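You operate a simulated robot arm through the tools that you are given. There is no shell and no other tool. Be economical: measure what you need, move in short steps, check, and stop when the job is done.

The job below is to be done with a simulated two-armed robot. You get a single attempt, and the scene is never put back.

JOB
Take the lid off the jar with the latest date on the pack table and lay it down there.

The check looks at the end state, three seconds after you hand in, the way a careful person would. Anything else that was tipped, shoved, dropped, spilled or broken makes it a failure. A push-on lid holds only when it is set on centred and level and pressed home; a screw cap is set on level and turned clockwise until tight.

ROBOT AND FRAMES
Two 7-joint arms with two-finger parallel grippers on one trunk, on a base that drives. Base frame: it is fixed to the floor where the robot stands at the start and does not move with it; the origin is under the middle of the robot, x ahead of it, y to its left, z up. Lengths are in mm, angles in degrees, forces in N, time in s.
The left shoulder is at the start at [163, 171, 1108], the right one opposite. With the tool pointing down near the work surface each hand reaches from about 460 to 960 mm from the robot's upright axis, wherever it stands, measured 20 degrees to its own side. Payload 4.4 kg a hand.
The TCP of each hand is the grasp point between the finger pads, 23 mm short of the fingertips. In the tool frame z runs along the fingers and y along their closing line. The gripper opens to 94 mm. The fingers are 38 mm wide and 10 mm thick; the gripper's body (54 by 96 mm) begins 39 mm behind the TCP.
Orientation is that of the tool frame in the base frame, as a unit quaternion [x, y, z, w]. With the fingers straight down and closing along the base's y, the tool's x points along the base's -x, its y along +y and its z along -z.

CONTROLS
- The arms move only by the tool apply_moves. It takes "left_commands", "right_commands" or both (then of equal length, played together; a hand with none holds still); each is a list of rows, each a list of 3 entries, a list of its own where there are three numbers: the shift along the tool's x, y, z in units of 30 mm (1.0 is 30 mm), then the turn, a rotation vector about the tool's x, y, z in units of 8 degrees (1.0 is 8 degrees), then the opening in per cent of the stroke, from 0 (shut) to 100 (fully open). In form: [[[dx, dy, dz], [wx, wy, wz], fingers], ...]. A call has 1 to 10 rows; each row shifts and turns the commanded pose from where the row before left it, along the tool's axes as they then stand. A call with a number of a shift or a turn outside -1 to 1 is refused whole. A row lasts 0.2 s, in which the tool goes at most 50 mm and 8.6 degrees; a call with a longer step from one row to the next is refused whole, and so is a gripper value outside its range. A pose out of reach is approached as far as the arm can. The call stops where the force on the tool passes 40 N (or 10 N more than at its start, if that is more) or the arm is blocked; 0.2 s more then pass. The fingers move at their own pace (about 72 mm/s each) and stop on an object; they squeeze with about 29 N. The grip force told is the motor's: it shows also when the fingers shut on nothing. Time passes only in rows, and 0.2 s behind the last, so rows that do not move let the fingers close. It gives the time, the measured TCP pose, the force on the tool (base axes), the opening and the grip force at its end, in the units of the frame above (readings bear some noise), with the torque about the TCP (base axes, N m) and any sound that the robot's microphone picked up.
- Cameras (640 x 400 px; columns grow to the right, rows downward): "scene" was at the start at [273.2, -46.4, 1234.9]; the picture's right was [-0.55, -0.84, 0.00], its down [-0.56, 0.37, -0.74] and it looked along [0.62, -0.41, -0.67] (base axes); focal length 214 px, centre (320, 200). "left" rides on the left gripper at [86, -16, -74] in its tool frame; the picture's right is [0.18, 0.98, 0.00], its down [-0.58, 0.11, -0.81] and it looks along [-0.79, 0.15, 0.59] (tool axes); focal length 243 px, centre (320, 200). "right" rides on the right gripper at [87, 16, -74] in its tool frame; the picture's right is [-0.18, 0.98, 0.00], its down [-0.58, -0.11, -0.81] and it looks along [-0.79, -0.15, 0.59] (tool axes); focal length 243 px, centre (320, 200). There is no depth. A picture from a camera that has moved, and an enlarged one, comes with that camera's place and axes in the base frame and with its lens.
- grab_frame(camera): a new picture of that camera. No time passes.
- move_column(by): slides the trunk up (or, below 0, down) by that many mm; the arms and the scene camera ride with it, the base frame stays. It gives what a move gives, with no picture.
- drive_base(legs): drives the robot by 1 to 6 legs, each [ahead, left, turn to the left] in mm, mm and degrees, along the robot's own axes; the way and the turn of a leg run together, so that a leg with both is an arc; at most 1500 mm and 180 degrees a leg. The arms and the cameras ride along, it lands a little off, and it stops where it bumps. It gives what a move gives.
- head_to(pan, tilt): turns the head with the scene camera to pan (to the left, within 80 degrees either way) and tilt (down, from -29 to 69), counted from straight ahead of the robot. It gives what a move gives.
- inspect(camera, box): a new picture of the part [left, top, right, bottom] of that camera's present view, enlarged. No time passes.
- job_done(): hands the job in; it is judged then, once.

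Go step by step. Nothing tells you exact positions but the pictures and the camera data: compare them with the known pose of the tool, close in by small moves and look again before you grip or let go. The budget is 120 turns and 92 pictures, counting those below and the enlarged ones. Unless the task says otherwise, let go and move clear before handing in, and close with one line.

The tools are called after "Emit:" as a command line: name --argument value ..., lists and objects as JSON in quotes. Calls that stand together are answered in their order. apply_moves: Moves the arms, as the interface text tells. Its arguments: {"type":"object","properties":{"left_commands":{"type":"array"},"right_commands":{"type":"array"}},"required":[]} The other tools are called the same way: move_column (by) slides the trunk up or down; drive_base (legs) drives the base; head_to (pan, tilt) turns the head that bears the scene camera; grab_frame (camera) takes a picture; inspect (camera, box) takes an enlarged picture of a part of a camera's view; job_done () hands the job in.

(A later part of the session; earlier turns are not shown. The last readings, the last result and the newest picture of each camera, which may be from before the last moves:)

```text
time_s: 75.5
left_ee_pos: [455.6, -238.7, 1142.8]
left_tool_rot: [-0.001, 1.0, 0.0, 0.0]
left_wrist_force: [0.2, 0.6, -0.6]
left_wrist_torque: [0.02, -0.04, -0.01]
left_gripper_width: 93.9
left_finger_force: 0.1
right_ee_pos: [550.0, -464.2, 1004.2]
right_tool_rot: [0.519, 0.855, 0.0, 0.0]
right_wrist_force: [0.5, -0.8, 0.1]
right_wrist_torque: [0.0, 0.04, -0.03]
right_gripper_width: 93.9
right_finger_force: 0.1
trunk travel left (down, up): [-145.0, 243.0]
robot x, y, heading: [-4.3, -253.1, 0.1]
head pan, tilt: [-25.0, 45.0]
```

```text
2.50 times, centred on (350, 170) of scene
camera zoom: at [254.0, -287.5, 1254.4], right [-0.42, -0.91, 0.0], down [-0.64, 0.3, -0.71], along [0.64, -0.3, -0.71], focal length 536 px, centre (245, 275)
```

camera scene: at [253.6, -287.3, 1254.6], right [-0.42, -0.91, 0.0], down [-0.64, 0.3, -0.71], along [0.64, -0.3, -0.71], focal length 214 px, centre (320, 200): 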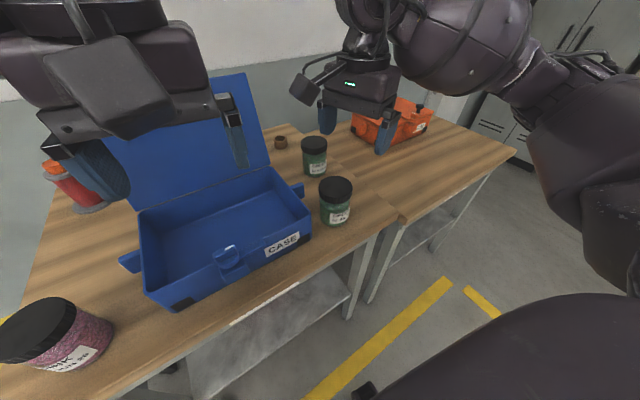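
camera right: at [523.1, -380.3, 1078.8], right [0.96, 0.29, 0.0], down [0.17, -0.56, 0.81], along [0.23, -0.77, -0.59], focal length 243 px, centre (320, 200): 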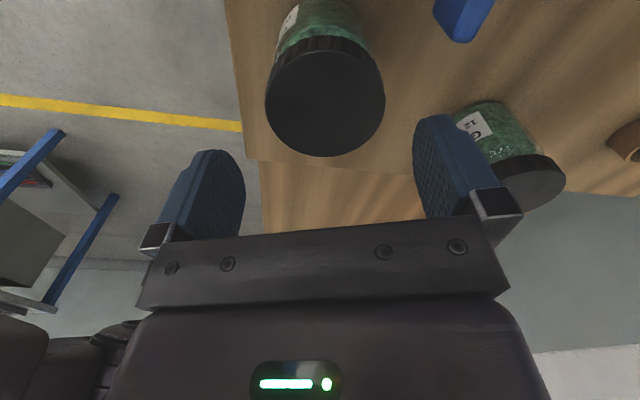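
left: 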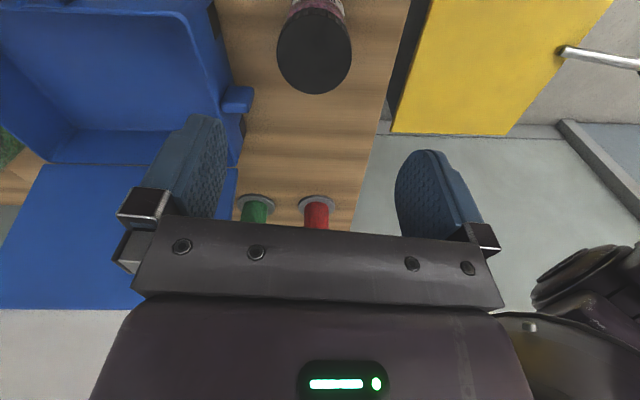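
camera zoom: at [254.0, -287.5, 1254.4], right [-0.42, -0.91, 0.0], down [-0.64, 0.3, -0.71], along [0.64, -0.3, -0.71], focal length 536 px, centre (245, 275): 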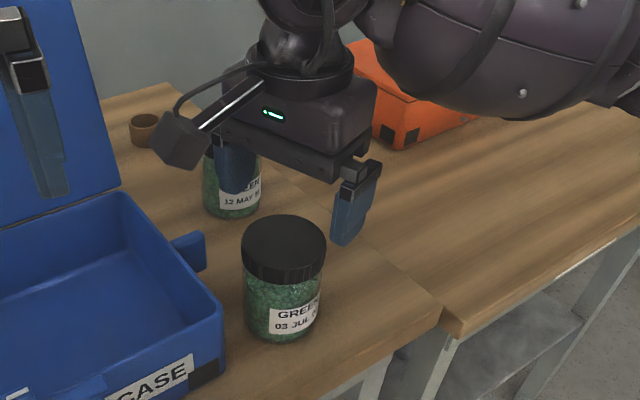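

Nearly centred. I'll turn 16° more for clearance from the case's handle, nudge 3 mm, and descend to grip height 938.

Emit:
apply_moves --right_commands '[[[0.08, 0.03, 0], [0, 0, 1], 100], [[0, 0, 0], [0, 0, 1], 100], [[0, 0, 0.6], [0, 0, 0], 100], [[0, 0, 0.6], [0, 0, 0], 100], [[0, 0, 0.5], [0, 0, 0], 100], [[0, 0, 0.5], [0, 0, 0], 100]]'

Emit:
inspect --camera "scene" --box '[270, 90, 430, 250]'

Emit:
grab_frame --camera "right"

```text
time_s: 76.9
left_ee_pos: [456.1, -238.6, 1142.9]
left_tool_rot: [-0.001, 1.0, 0.0, -0.001]
left_wrist_force: [0.2, -0.1, -0.9]
left_wrist_torque: [0.02, -0.03, -0.02]
left_gripper_width: 94.1
left_finger_force: 0.0
right_ee_pos: [548.4, -459.9, 938.2]
right_tool_rot: [0.633, 0.774, -0.001, 0.001]
right_wrist_force: [-0.2, -1.1, -0.4]
right_wrist_torque: [-0.01, -0.01, 0.0]
right_gripper_width: 94.1
right_finger_force: 0.0
trunk travel left (down, up): [-145.0, 243.0]
robot x, y, heading: [-1.6, -250.4, 0.1]
head pan, tilt: [-25.0, 45.0]
```

```text
2.50 times, centred on (350, 170) of scene
camera zoom: at [253.8, -287.3, 1254.5], right [-0.42, -0.91, 0.0], down [-0.64, 0.3, -0.71], along [0.64, -0.3, -0.71], focal length 536 px, centre (245, 275)
```

zoom: 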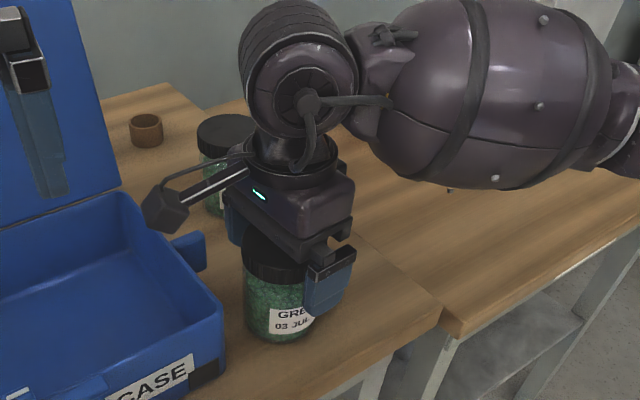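

```text
56 pictures are left
camera right: at [545.9, -373.1, 1012.7], right [1.0, 0.01, 0.0], down [0.01, -0.59, 0.81], along [0.01, -0.81, -0.59], focal length 243 px, centre (320, 200)
```

right: 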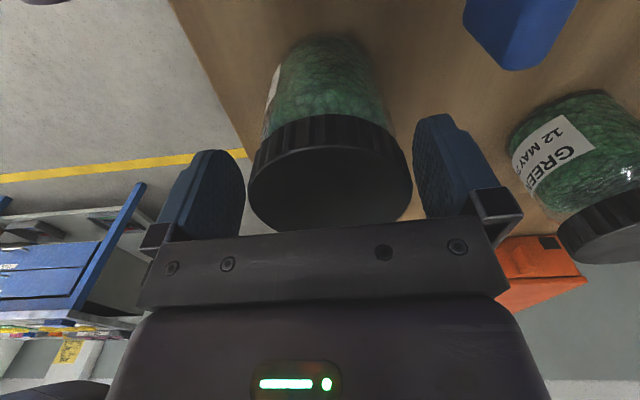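

The fingers straddle the lid symmetrically. Close the grip.

Emit:
apply_moves --right_commands '[[[0, 0, 0], [0, 0, 0], 0], [[0, 0, 0], [0, 0, 0], 0], [[0, 0, 0], [0, 0, 0], 0]]'

Emit:
grab_frame --camera "right"

```text
time_s: 77.7
left_ee_pos: [455.3, -240.0, 1142.6]
left_tool_rot: [0.0, 1.0, 0.0, 0.0]
left_wrist_force: [0.4, 0.3, 0.3]
left_wrist_torque: [-0.03, 0.01, -0.01]
left_gripper_width: 94.0
left_finger_force: 0.1
right_ee_pos: [547.4, -460.1, 939.0]
right_tool_rot: [0.633, 0.774, -0.001, 0.001]
right_wrist_force: [-0.2, 1.4, 0.6]
right_wrist_torque: [0.05, 0.05, 0.01]
right_gripper_width: 71.1
right_finger_force: 28.9
trunk travel left (down, up): [-145.0, 243.0]
robot x, y, heading: [-2.6, -248.7, 0.1]
head pan, tilt: [-25.0, 45.0]
```

```text
55 pictures are left
camera right: at [545.8, -373.0, 1013.1], right [1.0, 0.01, 0.0], down [0.01, -0.59, 0.81], along [0.01, -0.81, -0.59], focal length 243 px, centre (320, 200)
```

right: 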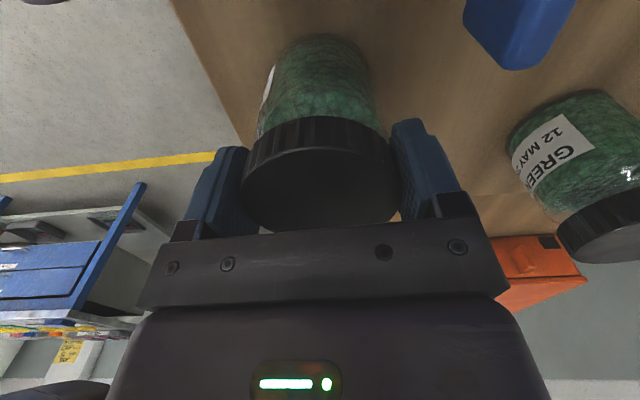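

Gripped the lid (71 mm). A careful twist of 24° counter-clockwise, then I compare the label.

Emit:
apply_moves --right_commands '[[[0, 0, 0], [0, 0, -1], 0], [[0, 0, 0], [0, 0, -1], 0], [[0, 0, 0], [0, 0, -1], 0]]'

Emit:
inspect --camera "scene" --box '[270, 90, 430, 250]'

```text
time_s: 78.5
left_ee_pos: [457.1, -237.7, 1143.4]
left_tool_rot: [0.0, 1.0, 0.0, 0.0]
left_wrist_force: [0.5, 0.8, 0.9]
left_wrist_torque: [-0.01, 0.01, -0.02]
left_gripper_width: 94.1
left_finger_force: 0.2
right_ee_pos: [548.0, -459.9, 939.8]
right_tool_rot: [0.458, 0.889, 0.0, 0.0]
right_wrist_force: [-0.2, 0.2, 0.2]
right_wrist_torque: [-0.09, 0.04, 0.0]
right_gripper_width: 71.2
right_finger_force: 29.0
trunk travel left (down, up): [-145.0, 243.0]
robot x, y, heading: [-5.7, -251.5, 0.4]
head pan, tilt: [-25.0, 45.0]
```

```text
2.50 times, centred on (350, 170) of scene
camera zoom: at [253.6, -287.3, 1254.6], right [-0.42, -0.91, 0.0], down [-0.64, 0.3, -0.71], along [0.64, -0.3, -0.71], focal length 536 px, centre (245, 275)
```

zoom: 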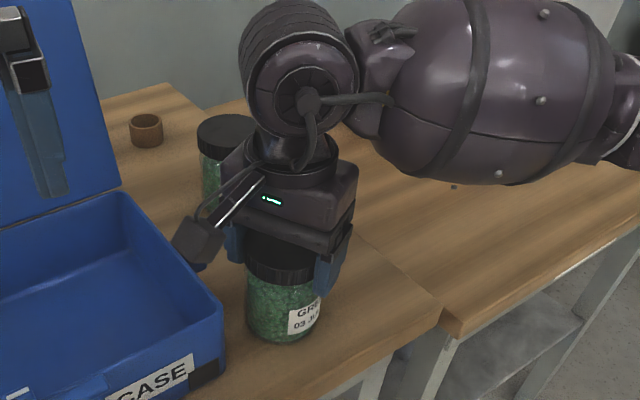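

The jar turns with the lid, so it is a screw cap and needs the left hand to hold the jar. I'll turn it back, release and rise; then reposition the base so both hands can reach.

Emit:
apply_moves --right_commands '[[[0, 0, 0], [0, 0, 1], 0], [[0, 0, 0], [0, 0, 1], 0], [[0, 0, 0], [0, 0, 1], 0], [[0, 0, 0], [0, 0, 0], 100], [[0, 0, 0], [0, 0, 0], 100], [[0, 0, -0.5], [0, 0, 0], 100], [[0, 0, -1], [0, 0, 0], 100], [[0, 0, -1], [0, 0, 0], 100], [[0, 0, -1], [0, 0, 0], 100], [[0, 0, -1], [0, 0, 0], 100]]'

Emit:
drive_base --legs '[[-120, 0, 0], [0, -215, 0]]'

Emit:
head_to --pan 0 --tilt 45

Emit:
grab_frame --camera "scene"

```text
time_s: 80.7
left_ee_pos: [455.3, -239.1, 1143.6]
left_tool_rot: [-0.001, 1.0, -0.001, 0.001]
left_wrist_force: [0.6, -1.1, 0.7]
left_wrist_torque: [0.0, -0.04, 0.0]
left_gripper_width: 94.0
left_finger_force: 0.1
right_ee_pos: [548.9, -460.1, 1074.1]
right_tool_rot: [0.633, 0.774, -0.001, 0.0]
right_wrist_force: [-0.3, -0.1, -0.8]
right_wrist_torque: [-0.02, -0.01, 0.01]
right_gripper_width: 94.0
right_finger_force: 0.1
trunk travel left (down, up): [-145.0, 243.0]
robot x, y, heading: [-4.3, -254.9, 0.0]
head pan, tilt: [-25.0, 45.0]
```

```text
time_s: 84.0
left_ee_pos: [336.5, -453.9, 1143.6]
left_tool_rot: [0.0, 1.0, 0.0, 0.0]
left_wrist_force: [0.5, 0.7, -0.6]
left_wrist_torque: [0.04, 0.02, 0.01]
left_gripper_width: 94.1
left_finger_force: 0.1
right_ee_pos: [429.3, -675.1, 1072.8]
right_tool_rot: [0.634, 0.774, -0.001, 0.0]
right_wrist_force: [-0.2, -0.3, -0.2]
right_wrist_torque: [0.05, 0.0, 0.0]
right_gripper_width: 93.9
right_finger_force: 0.1
trunk travel left (down, up): [-145.0, 243.0]
robot x, y, heading: [-120.8, -466.4, 0.3]
head pan, tilt: [-25.0, 45.0]
```

```text
time_s: 84.9
left_ee_pos: [336.0, -452.9, 1143.0]
left_tool_rot: [-0.001, 1.0, 0.0, 0.001]
left_wrist_force: [0.6, -0.3, 1.2]
left_wrist_torque: [0.05, 0.0, 0.0]
left_gripper_width: 94.0
left_finger_force: 0.1
right_ee_pos: [429.8, -675.2, 1074.0]
right_tool_rot: [0.633, 0.774, -0.001, 0.0]
right_wrist_force: [0.1, -0.8, -0.4]
right_wrist_torque: [0.0, 0.02, 0.02]
right_gripper_width: 94.0
right_finger_force: 0.1
trunk travel left (down, up): [-145.0, 243.0]
robot x, y, heading: [-122.6, -469.2, 0.1]
head pan, tilt: [0.0, 45.0]
```

```text
53 pictures are left
camera scene: at [141.3, -467.9, 1254.6], right [0.0, -1.0, 0.0], down [-0.71, 0.0, -0.71], along [0.71, 0.0, -0.71], focal length 214 px, centre (320, 200)
```

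scene: 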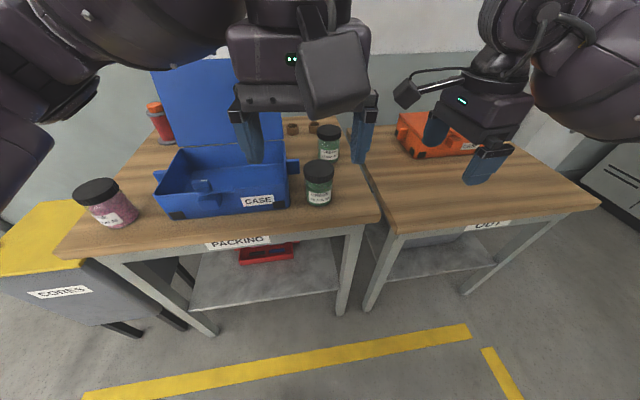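

Jar looks undisturbed. I'll move the left hand forward and start pitching its fingers up toward horizontal.

Emit:
apply_moves --left_commands '[[[-1, 0, 0], [0, 0, 0], 100], [[-1, 0, 0], [0, 0, 0], 100], [[-1, 0, 0], [0, 0, 0], 100], [[-0.5, 0, 0], [0, 0, 0], 100], [[0, 0, 0], [0, -1, 0], 100], [[0, 0, 0], [0, -1, 0], 100], [[0, 0, 0], [0, -1, 0], 100], [[0, 0, 0], [0, -1, 0], 100], [[0, 0, 0], [0, -1, 0], 100]]'

```text
time_s: 86.9
left_ee_pos: [441.9, -453.6, 1142.8]
left_tool_rot: [-0.001, 0.94, 0.0, 0.342]
left_wrist_force: [1.2, 0.1, 0.5]
left_wrist_torque: [-0.02, 0.01, 0.01]
left_gripper_width: 94.3
left_finger_force: 0.0
right_ee_pos: [430.0, -675.3, 1073.1]
right_tool_rot: [0.634, 0.774, 0.0, 0.001]
right_wrist_force: [0.1, 1.0, -0.6]
right_wrist_torque: [0.0, 0.0, 0.02]
right_gripper_width: 94.1
right_finger_force: 0.0
trunk travel left (down, up): [-145.0, 243.0]
robot x, y, heading: [-121.3, -467.0, 0.3]
head pan, tilt: [0.0, 45.0]
```

Emit:
apply_moves --left_commands '[[[0, 0, 0], [0, -1, 0], 100], [[0, 0, 0], [0, -1, 0], 100], [[0, 0, 0], [0, -1, 0], 100], [[0, 0, 0], [0, -1, 0], 100], [[0, 0, 0], [0, -0.4, 0], 100]]'

Emit:
grab_frame --camera "scene"

```text
time_s: 88.1
left_ee_pos: [441.5, -452.5, 1143.6]
left_tool_rot: [-0.001, 0.792, 0.0, 0.611]
left_wrist_force: [0.6, 0.7, -0.6]
left_wrist_torque: [0.01, 0.01, -0.01]
left_gripper_width: 93.9
left_finger_force: 0.0
right_ee_pos: [428.8, -674.3, 1074.4]
right_tool_rot: [0.634, 0.774, -0.001, 0.0]
right_wrist_force: [-0.1, 0.9, -1.2]
right_wrist_torque: [-0.03, 0.01, -0.03]
right_gripper_width: 93.9
right_finger_force: 0.0
trunk travel left (down, up): [-145.0, 243.0]
robot x, y, heading: [-124.8, -466.4, -0.1]
head pan, tilt: [0.0, 45.0]
```

```text
52 pictures are left
camera scene: at [141.2, -467.8, 1254.6], right [0.0, -1.0, 0.0], down [-0.71, 0.0, -0.71], along [0.71, 0.0, -0.71], focal length 214 px, centre (320, 200)
```

scene: 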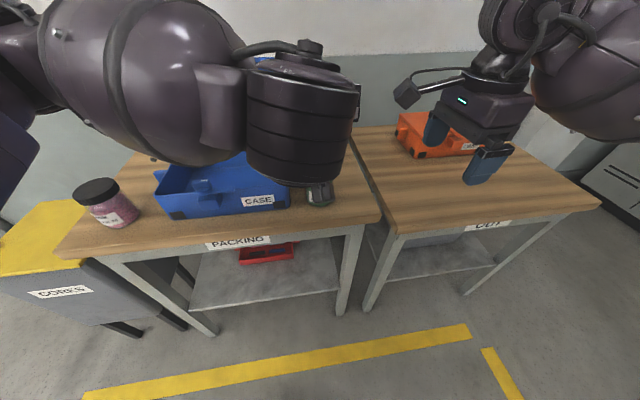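

Pose reached. Lower the left hand in stages in front of the table edge.

Emit:
apply_moves --left_commands '[[[0.926, -0.03, 0.197], [0, 0, 0], 100], [[0.926, -0.03, 0.197], [0, 0, 0], 100], [[0.926, -0.03, 0.197], [0, 0, 0], 100], [[0.926, -0.03, 0.197], [0, 0, 0], 100], [[0.926, -0.03, 0.197], [0, 0, 0], 100]]'

Emit:
grab_frame --camera "scene"

Emit:
grab_frame --camera "left"

Emit:
grab_frame --camera "right"

```text
time_s: 89.3
left_ee_pos: [434.0, -457.5, 1000.3]
left_tool_rot: [0.0, 0.792, 0.0, 0.61]
left_wrist_force: [-0.6, 0.4, -0.7]
left_wrist_torque: [0.02, 0.0, 0.0]
left_gripper_width: 93.9
left_finger_force: 0.0
right_ee_pos: [429.1, -675.6, 1073.1]
right_tool_rot: [0.634, 0.774, -0.001, 0.0]
right_wrist_force: [0.7, -0.1, -0.1]
right_wrist_torque: [0.03, -0.01, -0.02]
right_gripper_width: 93.7
right_finger_force: 0.0
trunk travel left (down, up): [-145.0, 243.0]
robot x, y, heading: [-123.3, -466.2, 0.1]
head pan, tilt: [0.0, 45.0]
```

```text
51 pictures are left
camera scene: at [142.0, -467.7, 1254.3], right [0.0, -1.0, 0.0], down [-0.71, 0.0, -0.71], along [0.71, 0.0, -0.71], focal length 214 px, centre (320, 200)
```

scene: 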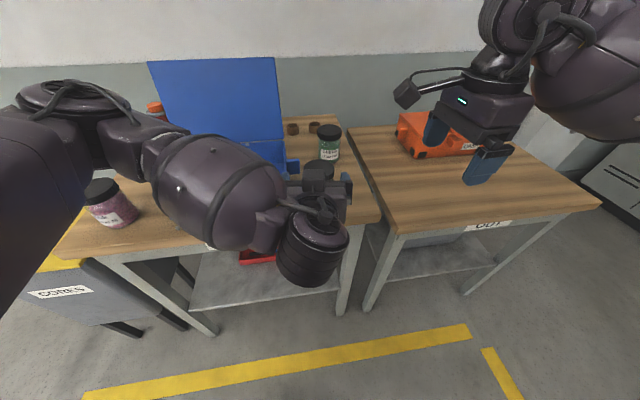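

```text
50 pictures are left
camera left: at [342.0, -473.8, 935.1], right [-0.05, 0.98, -0.18], down [-0.63, 0.11, 0.77], along [0.77, 0.15, 0.61], focal length 243 px, centre (320, 200)
```

left: 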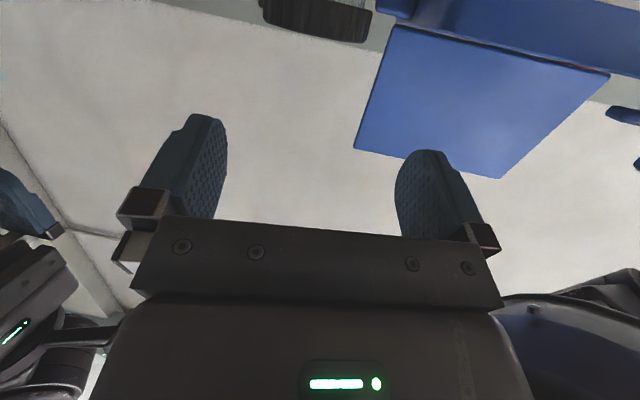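

```text
49 pictures are left
camera right: at [427.4, -587.9, 1147.5], right [1.0, 0.01, 0.0], down [0.01, -0.59, 0.81], along [0.01, -0.81, -0.59], focal length 243 px, centre (320, 200)
```

right: 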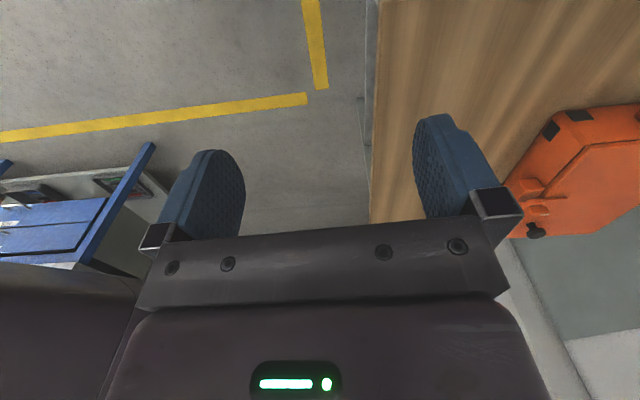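

The left elbow would come near the case when lowering, so I'll back the base off 150 mm first and extend the hand instead.

Emit:
drive_base --legs '[[-150, 0, 0]]'

Emit:
apply_moves --left_commands '[[[-0.25, 0, 0.96], [0, 0, 0], 100], [[-0.25, 0, 0.96], [0, 0, 0], 100], [[-0.25, 0, 0.96], [0, 0, 0], 100], [[-0.25, 0, 0.96], [0, 0, 0], 100], [[-0.1, 0, 0.4], [0, 0, 0], 100]]'

Emit:
grab_frame --camera "scene"

```text
time_s: 90.7
left_ee_pos: [284.4, -456.1, 1000.9]
left_tool_rot: [-0.003, 0.792, 0.002, 0.61]
left_wrist_force: [0.2, 0.3, -1.1]
left_wrist_torque: [0.02, -0.03, 0.01]
left_gripper_width: 93.9
left_finger_force: 0.0
right_ee_pos: [278.7, -673.5, 1075.1]
right_tool_rot: [0.633, 0.774, 0.0, 0.001]
right_wrist_force: [0.2, 0.3, 0.6]
right_wrist_torque: [0.0, -0.01, 0.02]
right_gripper_width: 94.0
right_finger_force: 0.0
trunk travel left (down, up): [-145.0, 243.0]
robot x, y, heading: [-276.5, -468.8, 0.2]
head pan, tilt: [0.0, 45.0]
```

```text
time_s: 91.9
left_ee_pos: [417.3, -454.4, 1000.4]
left_tool_rot: [-0.003, 0.792, 0.003, 0.61]
left_wrist_force: [0.3, 0.2, 0.1]
left_wrist_torque: [-0.02, -0.02, 0.0]
left_gripper_width: 94.2
left_finger_force: 0.1
right_ee_pos: [279.8, -674.0, 1073.9]
right_tool_rot: [0.632, 0.775, 0.0, 0.001]
right_wrist_force: [0.8, -1.0, 0.4]
right_wrist_torque: [0.01, -0.04, -0.01]
right_gripper_width: 94.0
right_finger_force: 0.0
trunk travel left (down, up): [-145.0, 243.0]
robot x, y, heading: [-271.5, -470.0, 0.4]
head pan, tilt: [0.0, 45.0]
```

```text
48 pictures are left
camera scene: at [-8.6, -467.7, 1254.6], right [0.0, -1.0, 0.0], down [-0.71, 0.0, -0.71], along [0.71, 0.0, -0.71], focal length 214 px, centre (320, 200)
```

scene: 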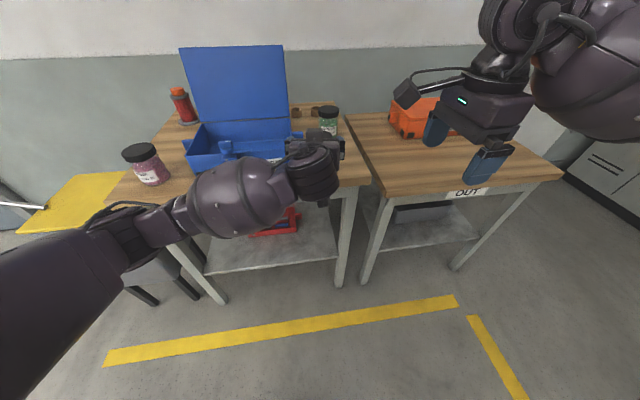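

Much better: elbow is in front of the table. Lower to z≈888 in front of the edge.

Emit:
apply_moves --left_commands '[[[0.875, -0.05, 0.34], [0, 0, 0], 100], [[0.875, -0.05, 0.34], [0, 0, 0], 100], [[0.875, -0.05, 0.34], [0, 0, 0], 100], [[0.875, -0.05, 0.34], [0, 0, 0], 100]]'

Emit:
inspect --camera "scene" --box '[240, 90, 400, 220]'

Emit:
grab_frame --camera "left"

```text
time_s: 92.9
left_ee_pos: [428.5, -462.8, 888.8]
left_tool_rot: [-0.002, 0.792, 0.002, 0.611]
left_wrist_force: [-0.1, -0.5, 0.3]
left_wrist_torque: [-0.04, -0.03, -0.02]
left_gripper_width: 94.2
left_finger_force: 0.1
right_ee_pos: [279.9, -673.5, 1072.1]
right_tool_rot: [0.632, 0.775, -0.001, 0.001]
right_wrist_force: [-0.4, 0.3, 0.2]
right_wrist_torque: [-0.01, -0.01, -0.01]
right_gripper_width: 93.9
right_finger_force: 0.1
trunk travel left (down, up): [-145.0, 243.0]
robot x, y, heading: [-273.2, -467.5, 0.3]
head pan, tilt: [0.0, 45.0]
```

```text
3.08 times, centred on (320, 155) of scene
camera zoom: at [-8.5, -467.8, 1254.5], right [0.0, -1.0, 0.0], down [-0.71, 0.0, -0.71], along [0.71, 0.0, -0.71], focal length 660 px, centre (320, 338)
```

zoom: 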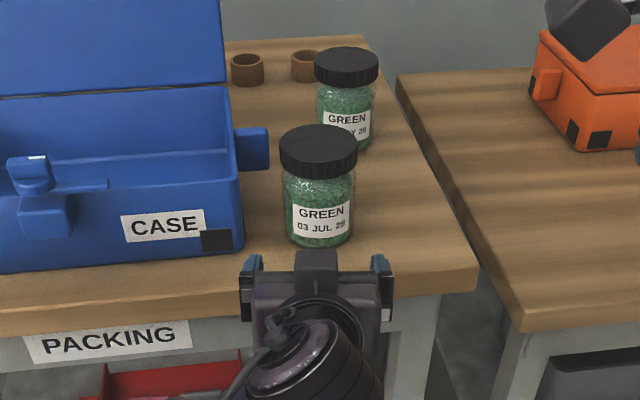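

```text
46 pictures are left
camera left: at [335.9, -479.3, 822.2], right [-0.05, 0.98, -0.18], down [-0.63, 0.11, 0.77], along [0.77, 0.15, 0.62], focal length 243 px, centre (320, 200)
```

left: 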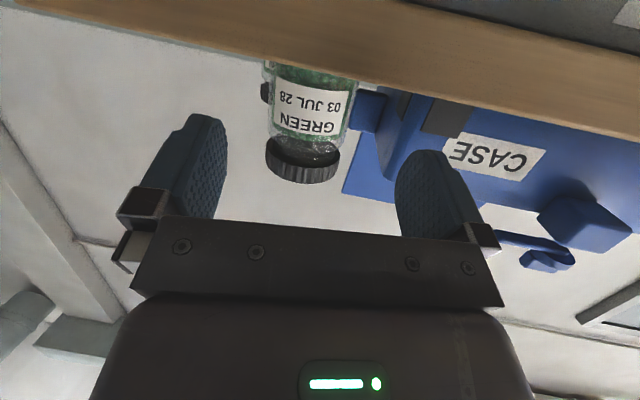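

Aligned with the jar (y≈-465). Slide the open fingers forward around the jar body.

Emit:
apply_moves --left_commands '[[[-0.227, -0.02, 0.863], [0, 0, 0], 100], [[-0.227, -0.02, 0.863], [0, 0, 0], 100], [[-0.227, -0.02, 0.863], [0, 0, 0], 100], [[-0.22, -0.01, 0.83], [0, 0, 0], 100]]'

Emit:
inspect --camera "scene" --box '[260, 100, 380, 200]'

Emit:
grab_frame --camera "left"

```text
time_s: 93.9
left_ee_pos: [534.4, -466.5, 888.5]
left_tool_rot: [-0.001, 0.792, 0.001, 0.61]
left_wrist_force: [0.1, -1.6, -0.5]
left_wrist_torque: [-0.04, 0.01, 0.03]
left_gripper_width: 93.8
left_finger_force: 0.1
right_ee_pos: [280.9, -674.0, 1073.7]
right_tool_rot: [0.633, 0.774, 0.0, 0.001]
right_wrist_force: [0.7, -0.4, 0.7]
right_wrist_torque: [0.02, 0.01, -0.01]
right_gripper_width: 94.0
right_finger_force: 0.0
trunk travel left (down, up): [-145.0, 243.0]
robot x, y, heading: [-274.5, -468.6, 0.3]
head pan, tilt: [0.0, 45.0]
```

```text
4.00 times, centred on (320, 150) of scene
camera zoom: at [-8.6, -467.8, 1254.5], right [0.0, -1.0, 0.0], down [-0.71, 0.0, -0.71], along [0.71, 0.0, -0.71], focal length 858 px, centre (320, 400)
```

zoom: 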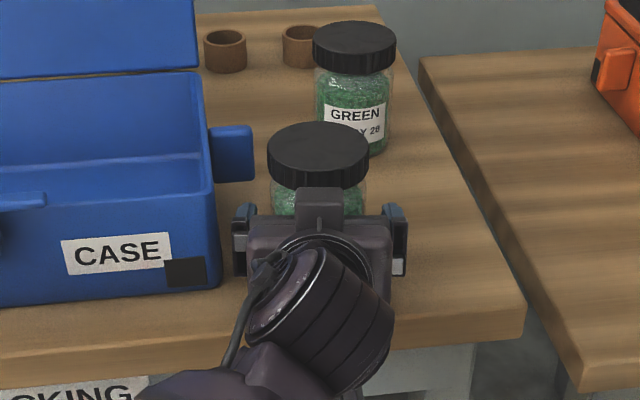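

```text
44 pictures are left
camera left: at [441.6, -481.4, 822.8], right [-0.05, 0.98, -0.18], down [-0.63, 0.11, 0.77], along [0.77, 0.15, 0.62], focal length 243 px, centre (320, 200)
```

left: 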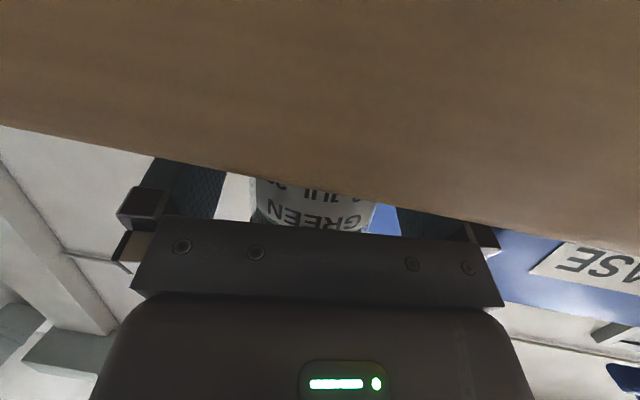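

Jar sits between the fingers, about 2–3 mm off-centre; I'll correct and close on it.

Emit:
apply_moves --left_commands '[[[0, 0.08, 0], [0, 0, 0], 100], [[0, 0, 0], [0, 0, 0], 60], [[0, 0, 0], [0, 0, 0], 0], [[0, 0, 0], [0, 0, 0], 0], [[0, 0, 0], [0, 0, 0], 0]]'

Emit:
inspect --camera "scene" --box '[260, 100, 380, 200]'

```text
time_s: 95.1
left_ee_pos: [535.1, -461.8, 889.4]
left_tool_rot: [-0.002, 0.792, 0.002, 0.61]
left_wrist_force: [0.9, 0.5, -0.2]
left_wrist_torque: [-0.03, -0.03, 0.0]
left_gripper_width: 71.3
left_finger_force: 28.7
right_ee_pos: [280.5, -673.6, 1074.4]
right_tool_rot: [0.632, 0.775, 0.0, 0.001]
right_wrist_force: [-0.1, -0.5, 0.6]
right_wrist_torque: [0.0, -0.01, -0.02]
right_gripper_width: 93.9
right_finger_force: 0.0
trunk travel left (down, up): [-145.0, 243.0]
robot x, y, heading: [-272.5, -465.6, 0.1]
head pan, tilt: [0.0, 45.0]
```

```text
4.00 times, centred on (320, 150) of scene
camera zoom: at [-8.7, -467.6, 1254.6], right [0.0, -1.0, 0.0], down [-0.71, 0.0, -0.71], along [0.71, 0.0, -0.71], focal length 858 px, centre (320, 400)
```

zoom: 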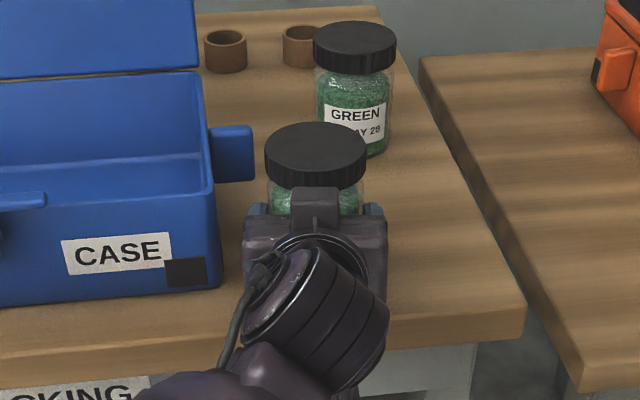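

The jar body is held. Bring the right hand over the jar, high up, then turn it to yaw about -30°.

Emit:
apply_moves --right_commands '[[[0.513, 1, 0], [0, 0, 0], 100], [[0.513, 1, 0], [0, 0, 0], 100], [[0.513, 1, 0], [0, 0, 0], 100], [[0.513, 1, 0], [0, 0, 0], 100], [[0.513, 1, 0], [0, 0, 0], 100], [[0.513, 1, 0], [0, 0, 0], 100], [[0.513, 1, 0], [0, 0, 0], 100], [[0.513, 1, 0], [0, 0, 0], 100], [[0.513, 1, 0], [0, 0, 0], 100], [[0.513, 1, 0], [0, 0, 0], 100]]'

Emit:
apply_moves --right_commands '[[[0, 0, 0], [0, 0, -1], 100], [[0, 0, 0], [0, 0, -1], 100], [[0, 0, 0], [0, 0, -1], 100], [[0, 0, 0], [0, 0, -1], 100], [[0, 0, 0], [0, 0, -1], 100], [[0, 0, 0], [0, 0, -1], 100]]'

Emit:
grab_frame --camera "right"

Emit:
grab_frame --camera "scene"

```text
time_s: 97.3
left_ee_pos: [535.1, -460.6, 889.0]
left_tool_rot: [-0.002, 0.792, 0.001, 0.61]
left_wrist_force: [0.4, -0.1, 0.5]
left_wrist_torque: [-0.01, 0.03, -0.03]
left_gripper_width: 71.3
left_finger_force: 29.8
right_ee_pos: [541.7, -460.9, 1074.8]
right_tool_rot: [0.632, 0.775, -0.001, 0.002]
right_wrist_force: [0.8, 0.0, 0.6]
right_wrist_torque: [0.0, 0.01, 0.06]
right_gripper_width: 94.1
right_finger_force: 0.1
trunk travel left (down, up): [-145.0, 243.0]
robot x, y, heading: [-273.0, -467.8, 0.4]
head pan, tilt: [0.0, 45.0]
```

```text
time_s: 98.7
left_ee_pos: [534.1, -462.6, 889.0]
left_tool_rot: [-0.002, 0.792, 0.001, 0.61]
left_wrist_force: [-0.1, -1.1, -0.2]
left_wrist_torque: [0.01, -0.03, -0.02]
left_gripper_width: 71.1
left_finger_force: 28.9
right_ee_pos: [542.8, -462.2, 1073.3]
right_tool_rot: [0.262, 0.965, -0.001, 0.0]
right_wrist_force: [-0.3, 0.0, -0.5]
right_wrist_torque: [0.01, 0.02, 0.01]
right_gripper_width: 94.0
right_finger_force: 0.1
trunk travel left (down, up): [-145.0, 243.0]
robot x, y, heading: [-270.5, -466.6, 0.3]
head pan, tilt: [0.0, 45.0]
```

```text
42 pictures are left
camera right: at [474.9, -406.8, 1147.8], right [0.66, 0.76, 0.0], down [0.45, -0.39, 0.81], along [0.61, -0.53, -0.59], focal length 243 px, centre (320, 200)
```

right: 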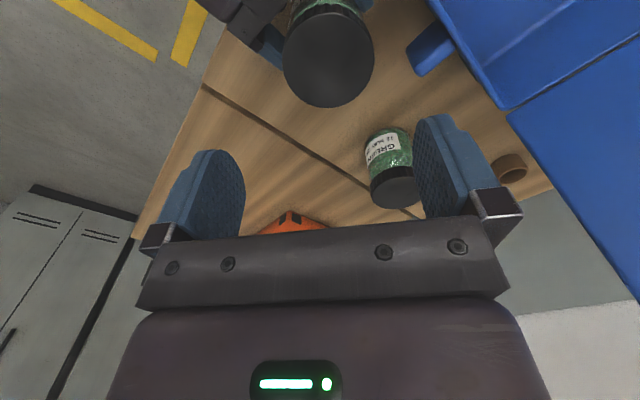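

```text
41 pictures are left
camera scene: at [-8.7, -467.7, 1254.6], right [0.0, -1.0, 0.0], down [-0.71, 0.0, -0.71], along [0.71, 0.0, -0.71], focal length 214 px, centre (320, 200)
```

scene: 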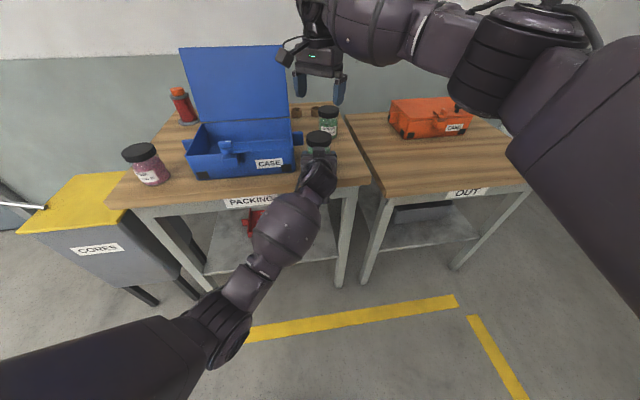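

Lid at about (547, -461). Centre and descend to 985, then check.

Emit:
apply_moves --right_commands '[[[-0.1, 0.1, 0.9], [0, 0, 0], 100], [[0, 0, 1], [0, 0, 0], 100], [[0, 0, 1], [0, 0, 0], 100]]'

Emit:
grab_frame --camera "right"

Emit:
inspect --camera "scene" --box '[260, 80, 380, 180]'

```text
time_s: 99.5
left_ee_pos: [536.3, -462.5, 889.9]
left_tool_rot: [-0.002, 0.792, 0.001, 0.61]
left_wrist_force: [0.8, -0.6, 0.6]
left_wrist_torque: [-0.01, -0.18, -0.01]
left_gripper_width: 71.0
left_finger_force: 28.5
right_ee_pos: [548.2, -462.9, 987.6]
right_tool_rot: [0.264, 0.965, -0.001, 0.001]
right_wrist_force: [-0.1, 0.3, 0.5]
right_wrist_torque: [0.01, 0.01, -0.03]
right_gripper_width: 94.2
right_finger_force: 0.2
trunk travel left (down, up): [-145.0, 243.0]
robot x, y, heading: [-272.4, -465.9, 0.4]
head pan, tilt: [0.0, 45.0]
```

```text
40 pictures are left
camera right: at [480.0, -405.1, 1061.2], right [0.66, 0.75, 0.0], down [0.45, -0.39, 0.81], along [0.61, -0.53, -0.59], focal length 243 px, centre (320, 200)
```

right: 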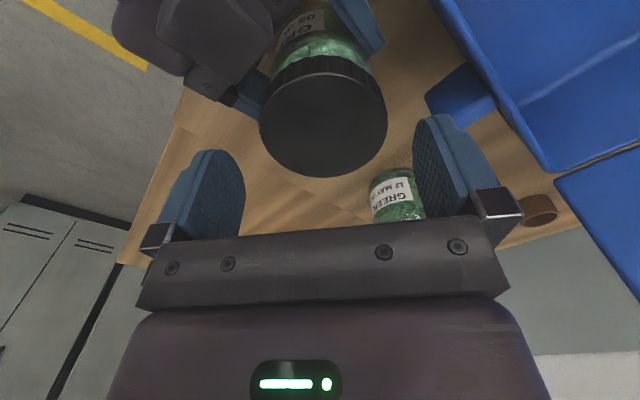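

```text
4.00 times, centred on (320, 130) of scene
camera zoom: at [-8.6, -467.7, 1254.6], right [0.0, -1.0, 0.0], down [-0.71, 0.0, -0.71], along [0.71, 0.0, -0.71], focal length 858 px, centre (320, 480)
```

zoom: 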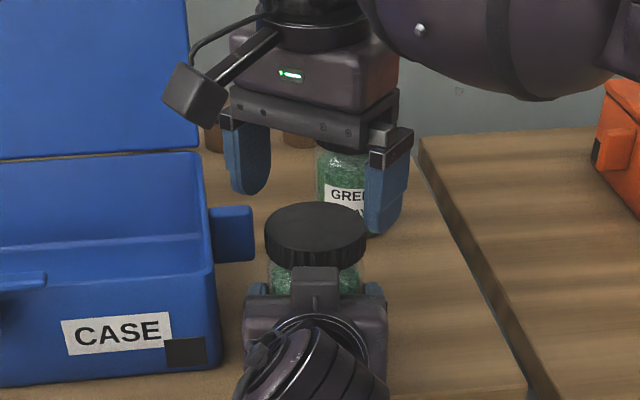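

Still symmetric. Descend to 942 with a force guard.

Emit:
apply_moves --right_commands '[[[0.1, 0, 0.5], [0, 0, 0], 100], [[0, 0, 0.5], [0, 0, 0], 100], [[0, 0, 0.5], [0, 0, 0], 100]]'

Emit:
grab_frame --camera "right"

Emit:
inspect --camera "scene" --box '[260, 80, 380, 180]'

```text
time_s: 100.3
left_ee_pos: [533.4, -462.0, 889.4]
left_tool_rot: [-0.001, 0.793, 0.002, 0.609]
left_wrist_force: [8.6, -1.9, -15.0]
left_wrist_torque: [0.57, -1.31, 0.18]
left_gripper_width: 71.0
left_finger_force: 29.5
right_ee_pos: [543.8, -460.3, 946.8]
right_tool_rot: [0.262, 0.965, 0.0, 0.003]
right_wrist_force: [-7.9, -0.9, 30.1]
right_wrist_torque: [-1.13, 1.46, -0.3]
right_gripper_width: 94.2
right_finger_force: 0.1
trunk travel left (down, up): [-145.0, 243.0]
robot x, y, heading: [-271.2, -470.8, 0.3]
head pan, tilt: [0.0, 45.0]
```

```text
38 pictures are left
camera right: at [475.9, -404.2, 1022.3], right [0.66, 0.75, 0.0], down [0.44, -0.39, 0.81], along [0.61, -0.53, -0.59], focal length 243 px, centre (320, 200)
```

right: 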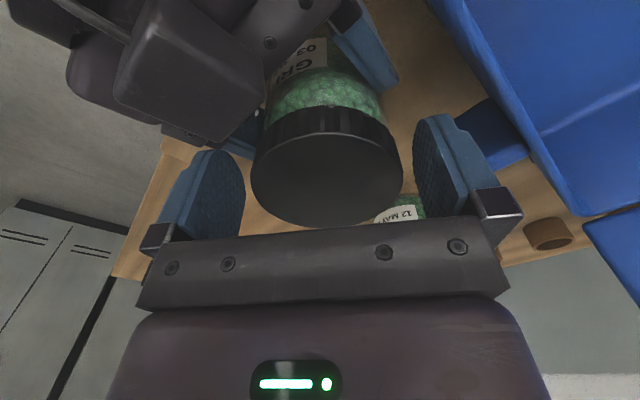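

```text
4.00 times, centred on (320, 130) of scene
camera zoom: at [-10.5, -467.9, 1255.6], right [0.0, -1.0, 0.0], down [-0.71, 0.0, -0.71], along [0.71, 0.0, -0.71], focal length 858 px, centre (320, 480)
```

zoom: 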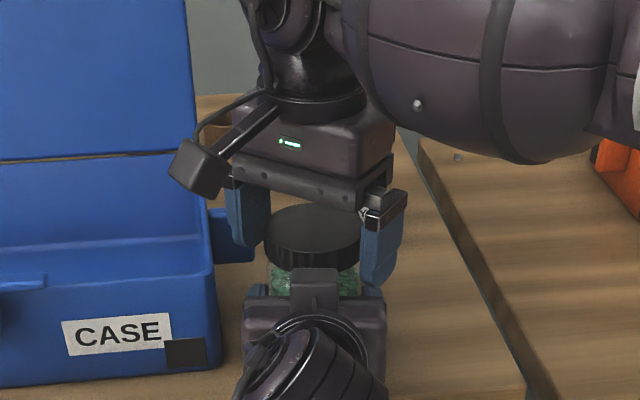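

The right fingertip touched the left gripper's top at 947. I'll rise and grip the lid higher, with the tips at about 932 (TCP 955).

Emit:
apply_moves --right_commands '[[[0, 0, -0.4], [0, 0, 0], 100], [[0, 0, 0], [0, 0, 0], 100]]'

Emit:
inspect --camera "scene" --box '[260, 80, 380, 180]'

```text
time_s: 100.9
left_ee_pos: [534.4, -462.3, 888.7]
left_tool_rot: [-0.002, 0.792, 0.001, 0.61]
left_wrist_force: [-1.3, -0.9, 0.3]
left_wrist_torque: [0.04, 0.05, 0.03]
left_gripper_width: 70.9
left_finger_force: 29.6
right_ee_pos: [545.0, -461.2, 952.7]
right_tool_rot: [0.262, 0.965, -0.001, 0.0]
right_wrist_force: [-1.3, -0.4, 1.0]
right_wrist_torque: [0.01, 0.0, -0.04]
right_gripper_width: 94.0
right_finger_force: 0.0
trunk travel left (down, up): [-145.0, 243.0]
robot x, y, heading: [-273.7, -469.0, 0.1]
head pan, tilt: [0.0, 45.0]
```

```text
4.00 times, centred on (320, 130) of scene
camera zoom: at [-8.5, -467.6, 1254.4], right [0.0, -1.0, 0.0], down [-0.71, 0.0, -0.71], along [0.71, 0.0, -0.71], focal length 858 px, centre (320, 480)
```

zoom: 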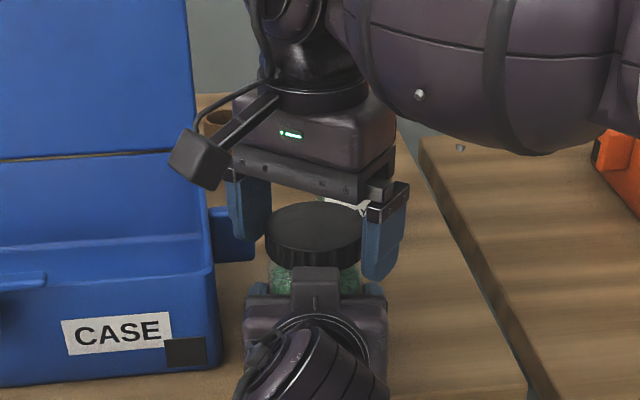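

Clear. Close on the lid and twist 24°.

Emit:
apply_moves --right_commands '[[[-0.06, 0.03, 0], [0, 0, 0], 0], [[0, 0, 0], [0, 0, 0], 0], [[0, 0, 0], [0, 0, 0], 0], [[0, 0, 0], [0, 0, -1], 0], [[0, 0, 0], [0, 0, -1], 0], [[0, 0, 0], [0, 0, -1], 0]]'

Emit:
inspect --camera "scene" --box '[260, 80, 380, 180]'

Emit:
grab_frame --camera "right"

```text
time_s: 102.3
left_ee_pos: [535.0, -462.0, 889.4]
left_tool_rot: [-0.002, 0.792, 0.002, 0.61]
left_wrist_force: [6.1, -5.3, 1.4]
left_wrist_torque: [0.1, 0.34, -0.1]
left_gripper_width: 71.1
left_finger_force: 28.8
right_ee_pos: [545.7, -461.3, 953.0]
right_tool_rot: [0.055, 0.998, 0.0, 0.0]
right_wrist_force: [-6.0, 6.2, -1.4]
right_wrist_torque: [0.25, 0.03, 0.04]
right_gripper_width: 69.7
right_finger_force: 28.9
trunk travel left (down, up): [-145.0, 243.0]
robot x, y, heading: [-270.8, -472.8, 0.3]
head pan, tilt: [0.0, 45.0]
```

```text
4.00 times, centred on (320, 130) of scene
camera zoom: at [-8.6, -467.7, 1254.6], right [0.0, -1.0, 0.0], down [-0.71, 0.0, -0.71], along [0.71, 0.0, -0.71], focal length 858 px, centre (320, 480)
```

zoom: 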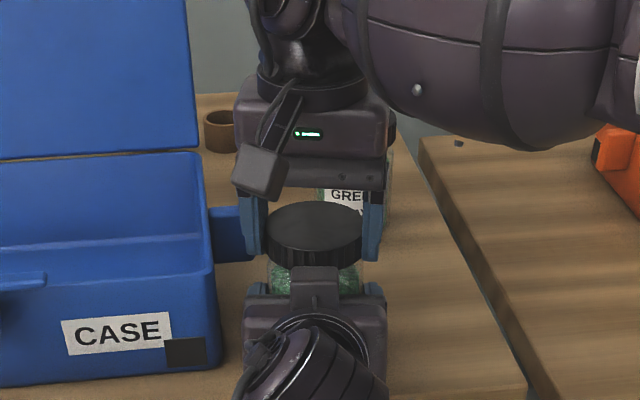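

```text
34 pictures are left
camera right: at [460.7, -436.6, 1027.8], right [0.29, 0.96, 0.0], down [0.57, -0.17, 0.81], along [0.77, -0.24, -0.59], focal length 243 px, centre (320, 200)
```

right: 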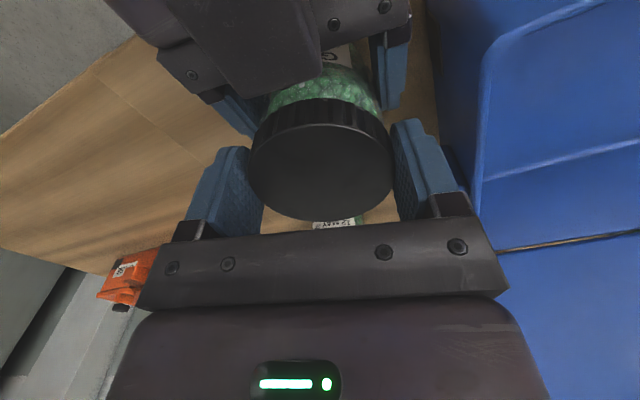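

Hand turned freely against the held jar. Continue twisting.

Emit:
apply_moves --right_commands '[[[0, 0, 0], [0, 0, -1], 0], [[0, 0, 0], [0, 0, -1], 0], [[0, 0, 0], [0, 0, -1], 0], [[0, 0, 0], [0, 0, -1], 0]]'

Emit:
grab_frame --camera "right"

```text
time_s: 103.3
left_ee_pos: [534.8, -460.7, 888.0]
left_tool_rot: [-0.002, 0.792, 0.002, 0.61]
left_wrist_force: [11.9, 8.3, 0.6]
left_wrist_torque: [-0.73, 0.38, 0.11]
left_gripper_width: 70.8
left_finger_force: 29.5
right_ee_pos: [547.0, -461.8, 953.4]
right_tool_rot: [-0.222, 0.975, -0.001, -0.001]
right_wrist_force: [-11.0, -7.9, -0.1]
right_wrist_torque: [0.24, 0.23, -0.01]
right_gripper_width: 69.7
right_finger_force: 28.8
trunk travel left (down, up): [-145.0, 243.0]
robot x, y, heading: [-269.7, -468.8, 0.2]
head pan, tilt: [0.0, 45.0]
```

```text
33 pictures are left
camera right: at [460.6, -486.2, 1028.1], right [-0.26, 0.97, 0.0], down [0.57, 0.16, 0.81], along [0.78, 0.21, -0.59], focal length 243 px, centre (320, 200)
```

right: 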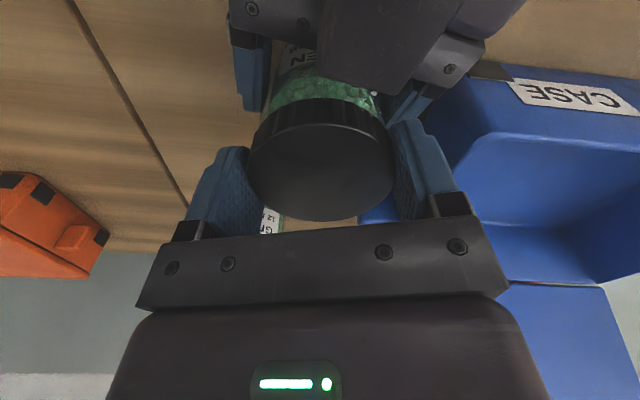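

Lid turned about 56°. Release, wind back, and regrip for another stroke.

Emit:
apply_moves --right_commands '[[[0, 0, 0], [0, 0, 0], 95], [[0, 0, 0], [0, 0, 0], 95], [[0, 0, 0], [0, 0, 1], 95], [[0, 0, 0], [0, 0, 1], 95], [[0, 0, 0], [0, 0, 1], 95], [[0, 0, 0], [0, 0, 1], 95], [[0, 0, 0], [0, 0, 1], 95], [[0, 0, 0], [0, 0, 1], 95], [[0, 0, 0], [0, 0, 1], 95]]'

Emit:
apply_moves --right_commands '[[[0, 0, 0], [0, 0, 0], 0], [[0, 0, 0], [0, 0, 0], 0], [[0, 0, 0], [0, 0, 0], 0], [[0, 0, 0], [0, 0, -1], 0], [[0, 0, 0], [0, 0, -1], 0], [[0, 0, 0], [0, 0, -1], 0], [[0, 0, 0], [0, 0, -1], 0], [[0, 0, 0], [0, 0, -1], 0], [[0, 0, 0], [0, 0, -1], 0], [[0, 0, 0], [0, 0, -1], 0]]'

Emit:
grab_frame --camera "right"

Emit:
inspect --camera "scene" --box '[260, 80, 380, 180]'

```text
time_s: 105.3
left_ee_pos: [535.3, -460.8, 888.6]
left_tool_rot: [-0.002, 0.793, 0.002, 0.61]
left_wrist_force: [-0.5, 0.0, 0.0]
left_wrist_torque: [0.0, -0.05, -0.01]
left_gripper_width: 71.0
left_finger_force: 28.9
right_ee_pos: [546.8, -461.0, 954.0]
right_tool_rot: [0.264, 0.964, 0.0, 0.001]
right_wrist_force: [-0.6, -0.7, -0.6]
right_wrist_torque: [-0.02, -0.03, 0.02]
right_gripper_width: 89.3
right_finger_force: 0.0
trunk travel left (down, up): [-145.0, 243.0]
robot x, y, heading: [-272.2, -468.8, 0.2]
head pan, tilt: [0.0, 45.0]
```

```text
time_s: 107.5
left_ee_pos: [535.6, -460.8, 887.7]
left_tool_rot: [-0.003, 0.792, 0.002, 0.61]
left_wrist_force: [1.9, 9.9, 0.1]
left_wrist_torque: [-0.9, -0.1, 0.1]
left_gripper_width: 70.9
left_finger_force: 29.5
right_ee_pos: [547.3, -462.2, 953.6]
right_tool_rot: [-0.222, 0.975, -0.001, 0.001]
right_wrist_force: [-2.4, -12.0, 4.3]
right_wrist_torque: [0.17, 0.03, -0.04]
right_gripper_width: 70.3
right_finger_force: 29.4
trunk travel left (down, up): [-145.0, 243.0]
robot x, y, heading: [-275.1, -472.4, 0.2]
head pan, tilt: [0.0, 45.0]
```

```text
32 pictures are left
camera right: at [460.6, -486.1, 1028.3], right [-0.26, 0.97, 0.0], down [0.57, 0.16, 0.81], along [0.78, 0.21, -0.59], focal length 243 px, centre (320, 200)
```

right: 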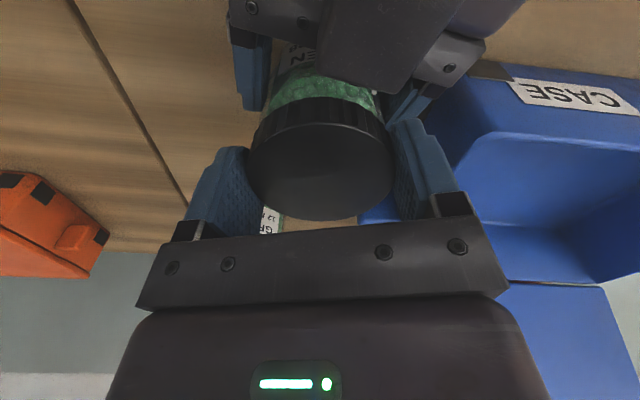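

```text
4.00 times, centred on (320, 130) of scene
camera zoom: at [-9.0, -467.8, 1254.7], right [0.0, -1.0, 0.0], down [-0.71, 0.0, -0.71], along [0.71, 0.0, -0.71], focal length 858 px, centre (320, 480)
```

zoom: 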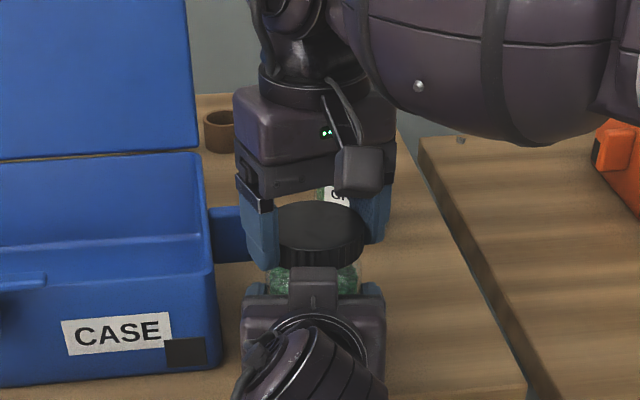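

I'll check whether the jar's label is turning inside the left grip.

Emit:
inspect --camera "right" --box '[250, 20, 410, 120]'

Emit:
grab_frame --camera "left"

```text
4.00 times, centred on (330, 70) of right
camera zoom: at [460.6, -486.1, 1028.3], right [-0.26, 0.97, 0.0], down [0.57, 0.16, 0.81], along [0.78, 0.21, -0.59], focal length 970 px, centre (280, 720)
```

zoom: 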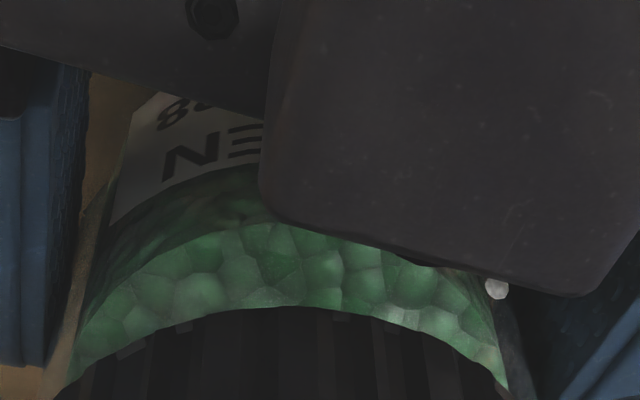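

```text
29 pictures are left
camera left: at [441.8, -477.5, 823.3], right [-0.05, 0.98, -0.18], down [-0.63, 0.1, 0.77], along [0.77, 0.15, 0.61], focal length 243 px, centre (320, 200)
```

left: 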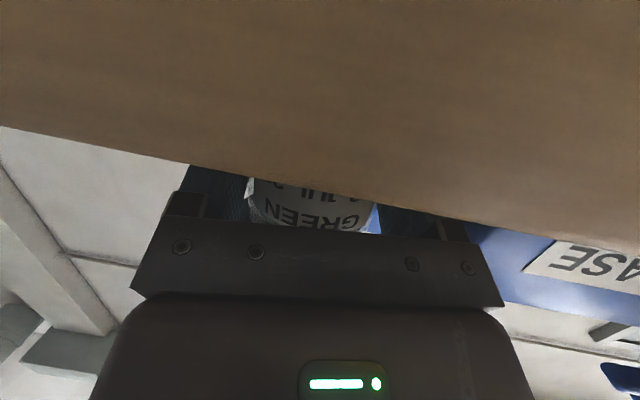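

The jar holds still, so the lid has turned about 112°. Test with a gentle 6 mm lift.

Emit:
apply_moves --right_commands '[[[0, 0, -0.1], [0, 0, 0], 0], [[0, 0, -0.1], [0, 0, 0], 0]]'

Emit:
inspect --camera "scene" --box '[260, 80, 380, 180]'

```text
time_s: 108.1
left_ee_pos: [535.8, -461.1, 891.3]
left_tool_rot: [-0.002, 0.791, 0.002, 0.612]
left_wrist_force: [-6.2, 16.0, 14.0]
left_wrist_torque: [-0.73, -0.18, 0.23]
left_gripper_width: 70.8
left_finger_force: 29.4
right_ee_pos: [547.3, -461.8, 956.9]
right_tool_rot: [-0.221, 0.975, -0.004, -0.001]
right_wrist_force: [5.6, -15.2, -14.3]
right_wrist_torque: [-0.37, -0.38, -0.04]
right_gripper_width: 70.3
right_finger_force: 29.0
trunk travel left (down, up): [-145.0, 243.0]
robot x, y, heading: [-269.2, -467.1, 0.2]
head pan, tilt: [0.0, 45.0]
```

```text
4.00 times, centred on (320, 130) of scene
camera zoom: at [-8.6, -467.7, 1254.5], right [0.0, -1.0, 0.0], down [-0.71, 0.0, -0.71], along [0.71, 0.0, -0.71], focal length 858 px, centre (320, 480)
```

zoom: 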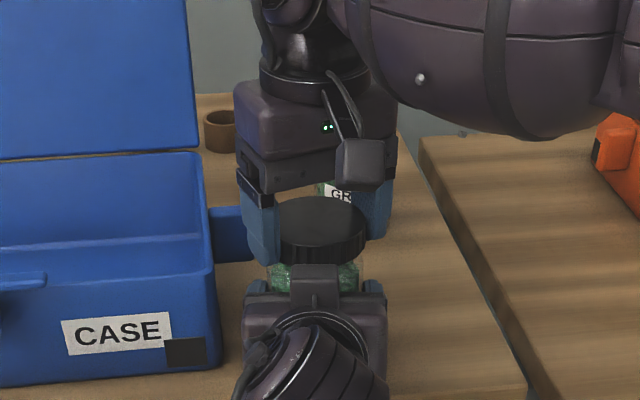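

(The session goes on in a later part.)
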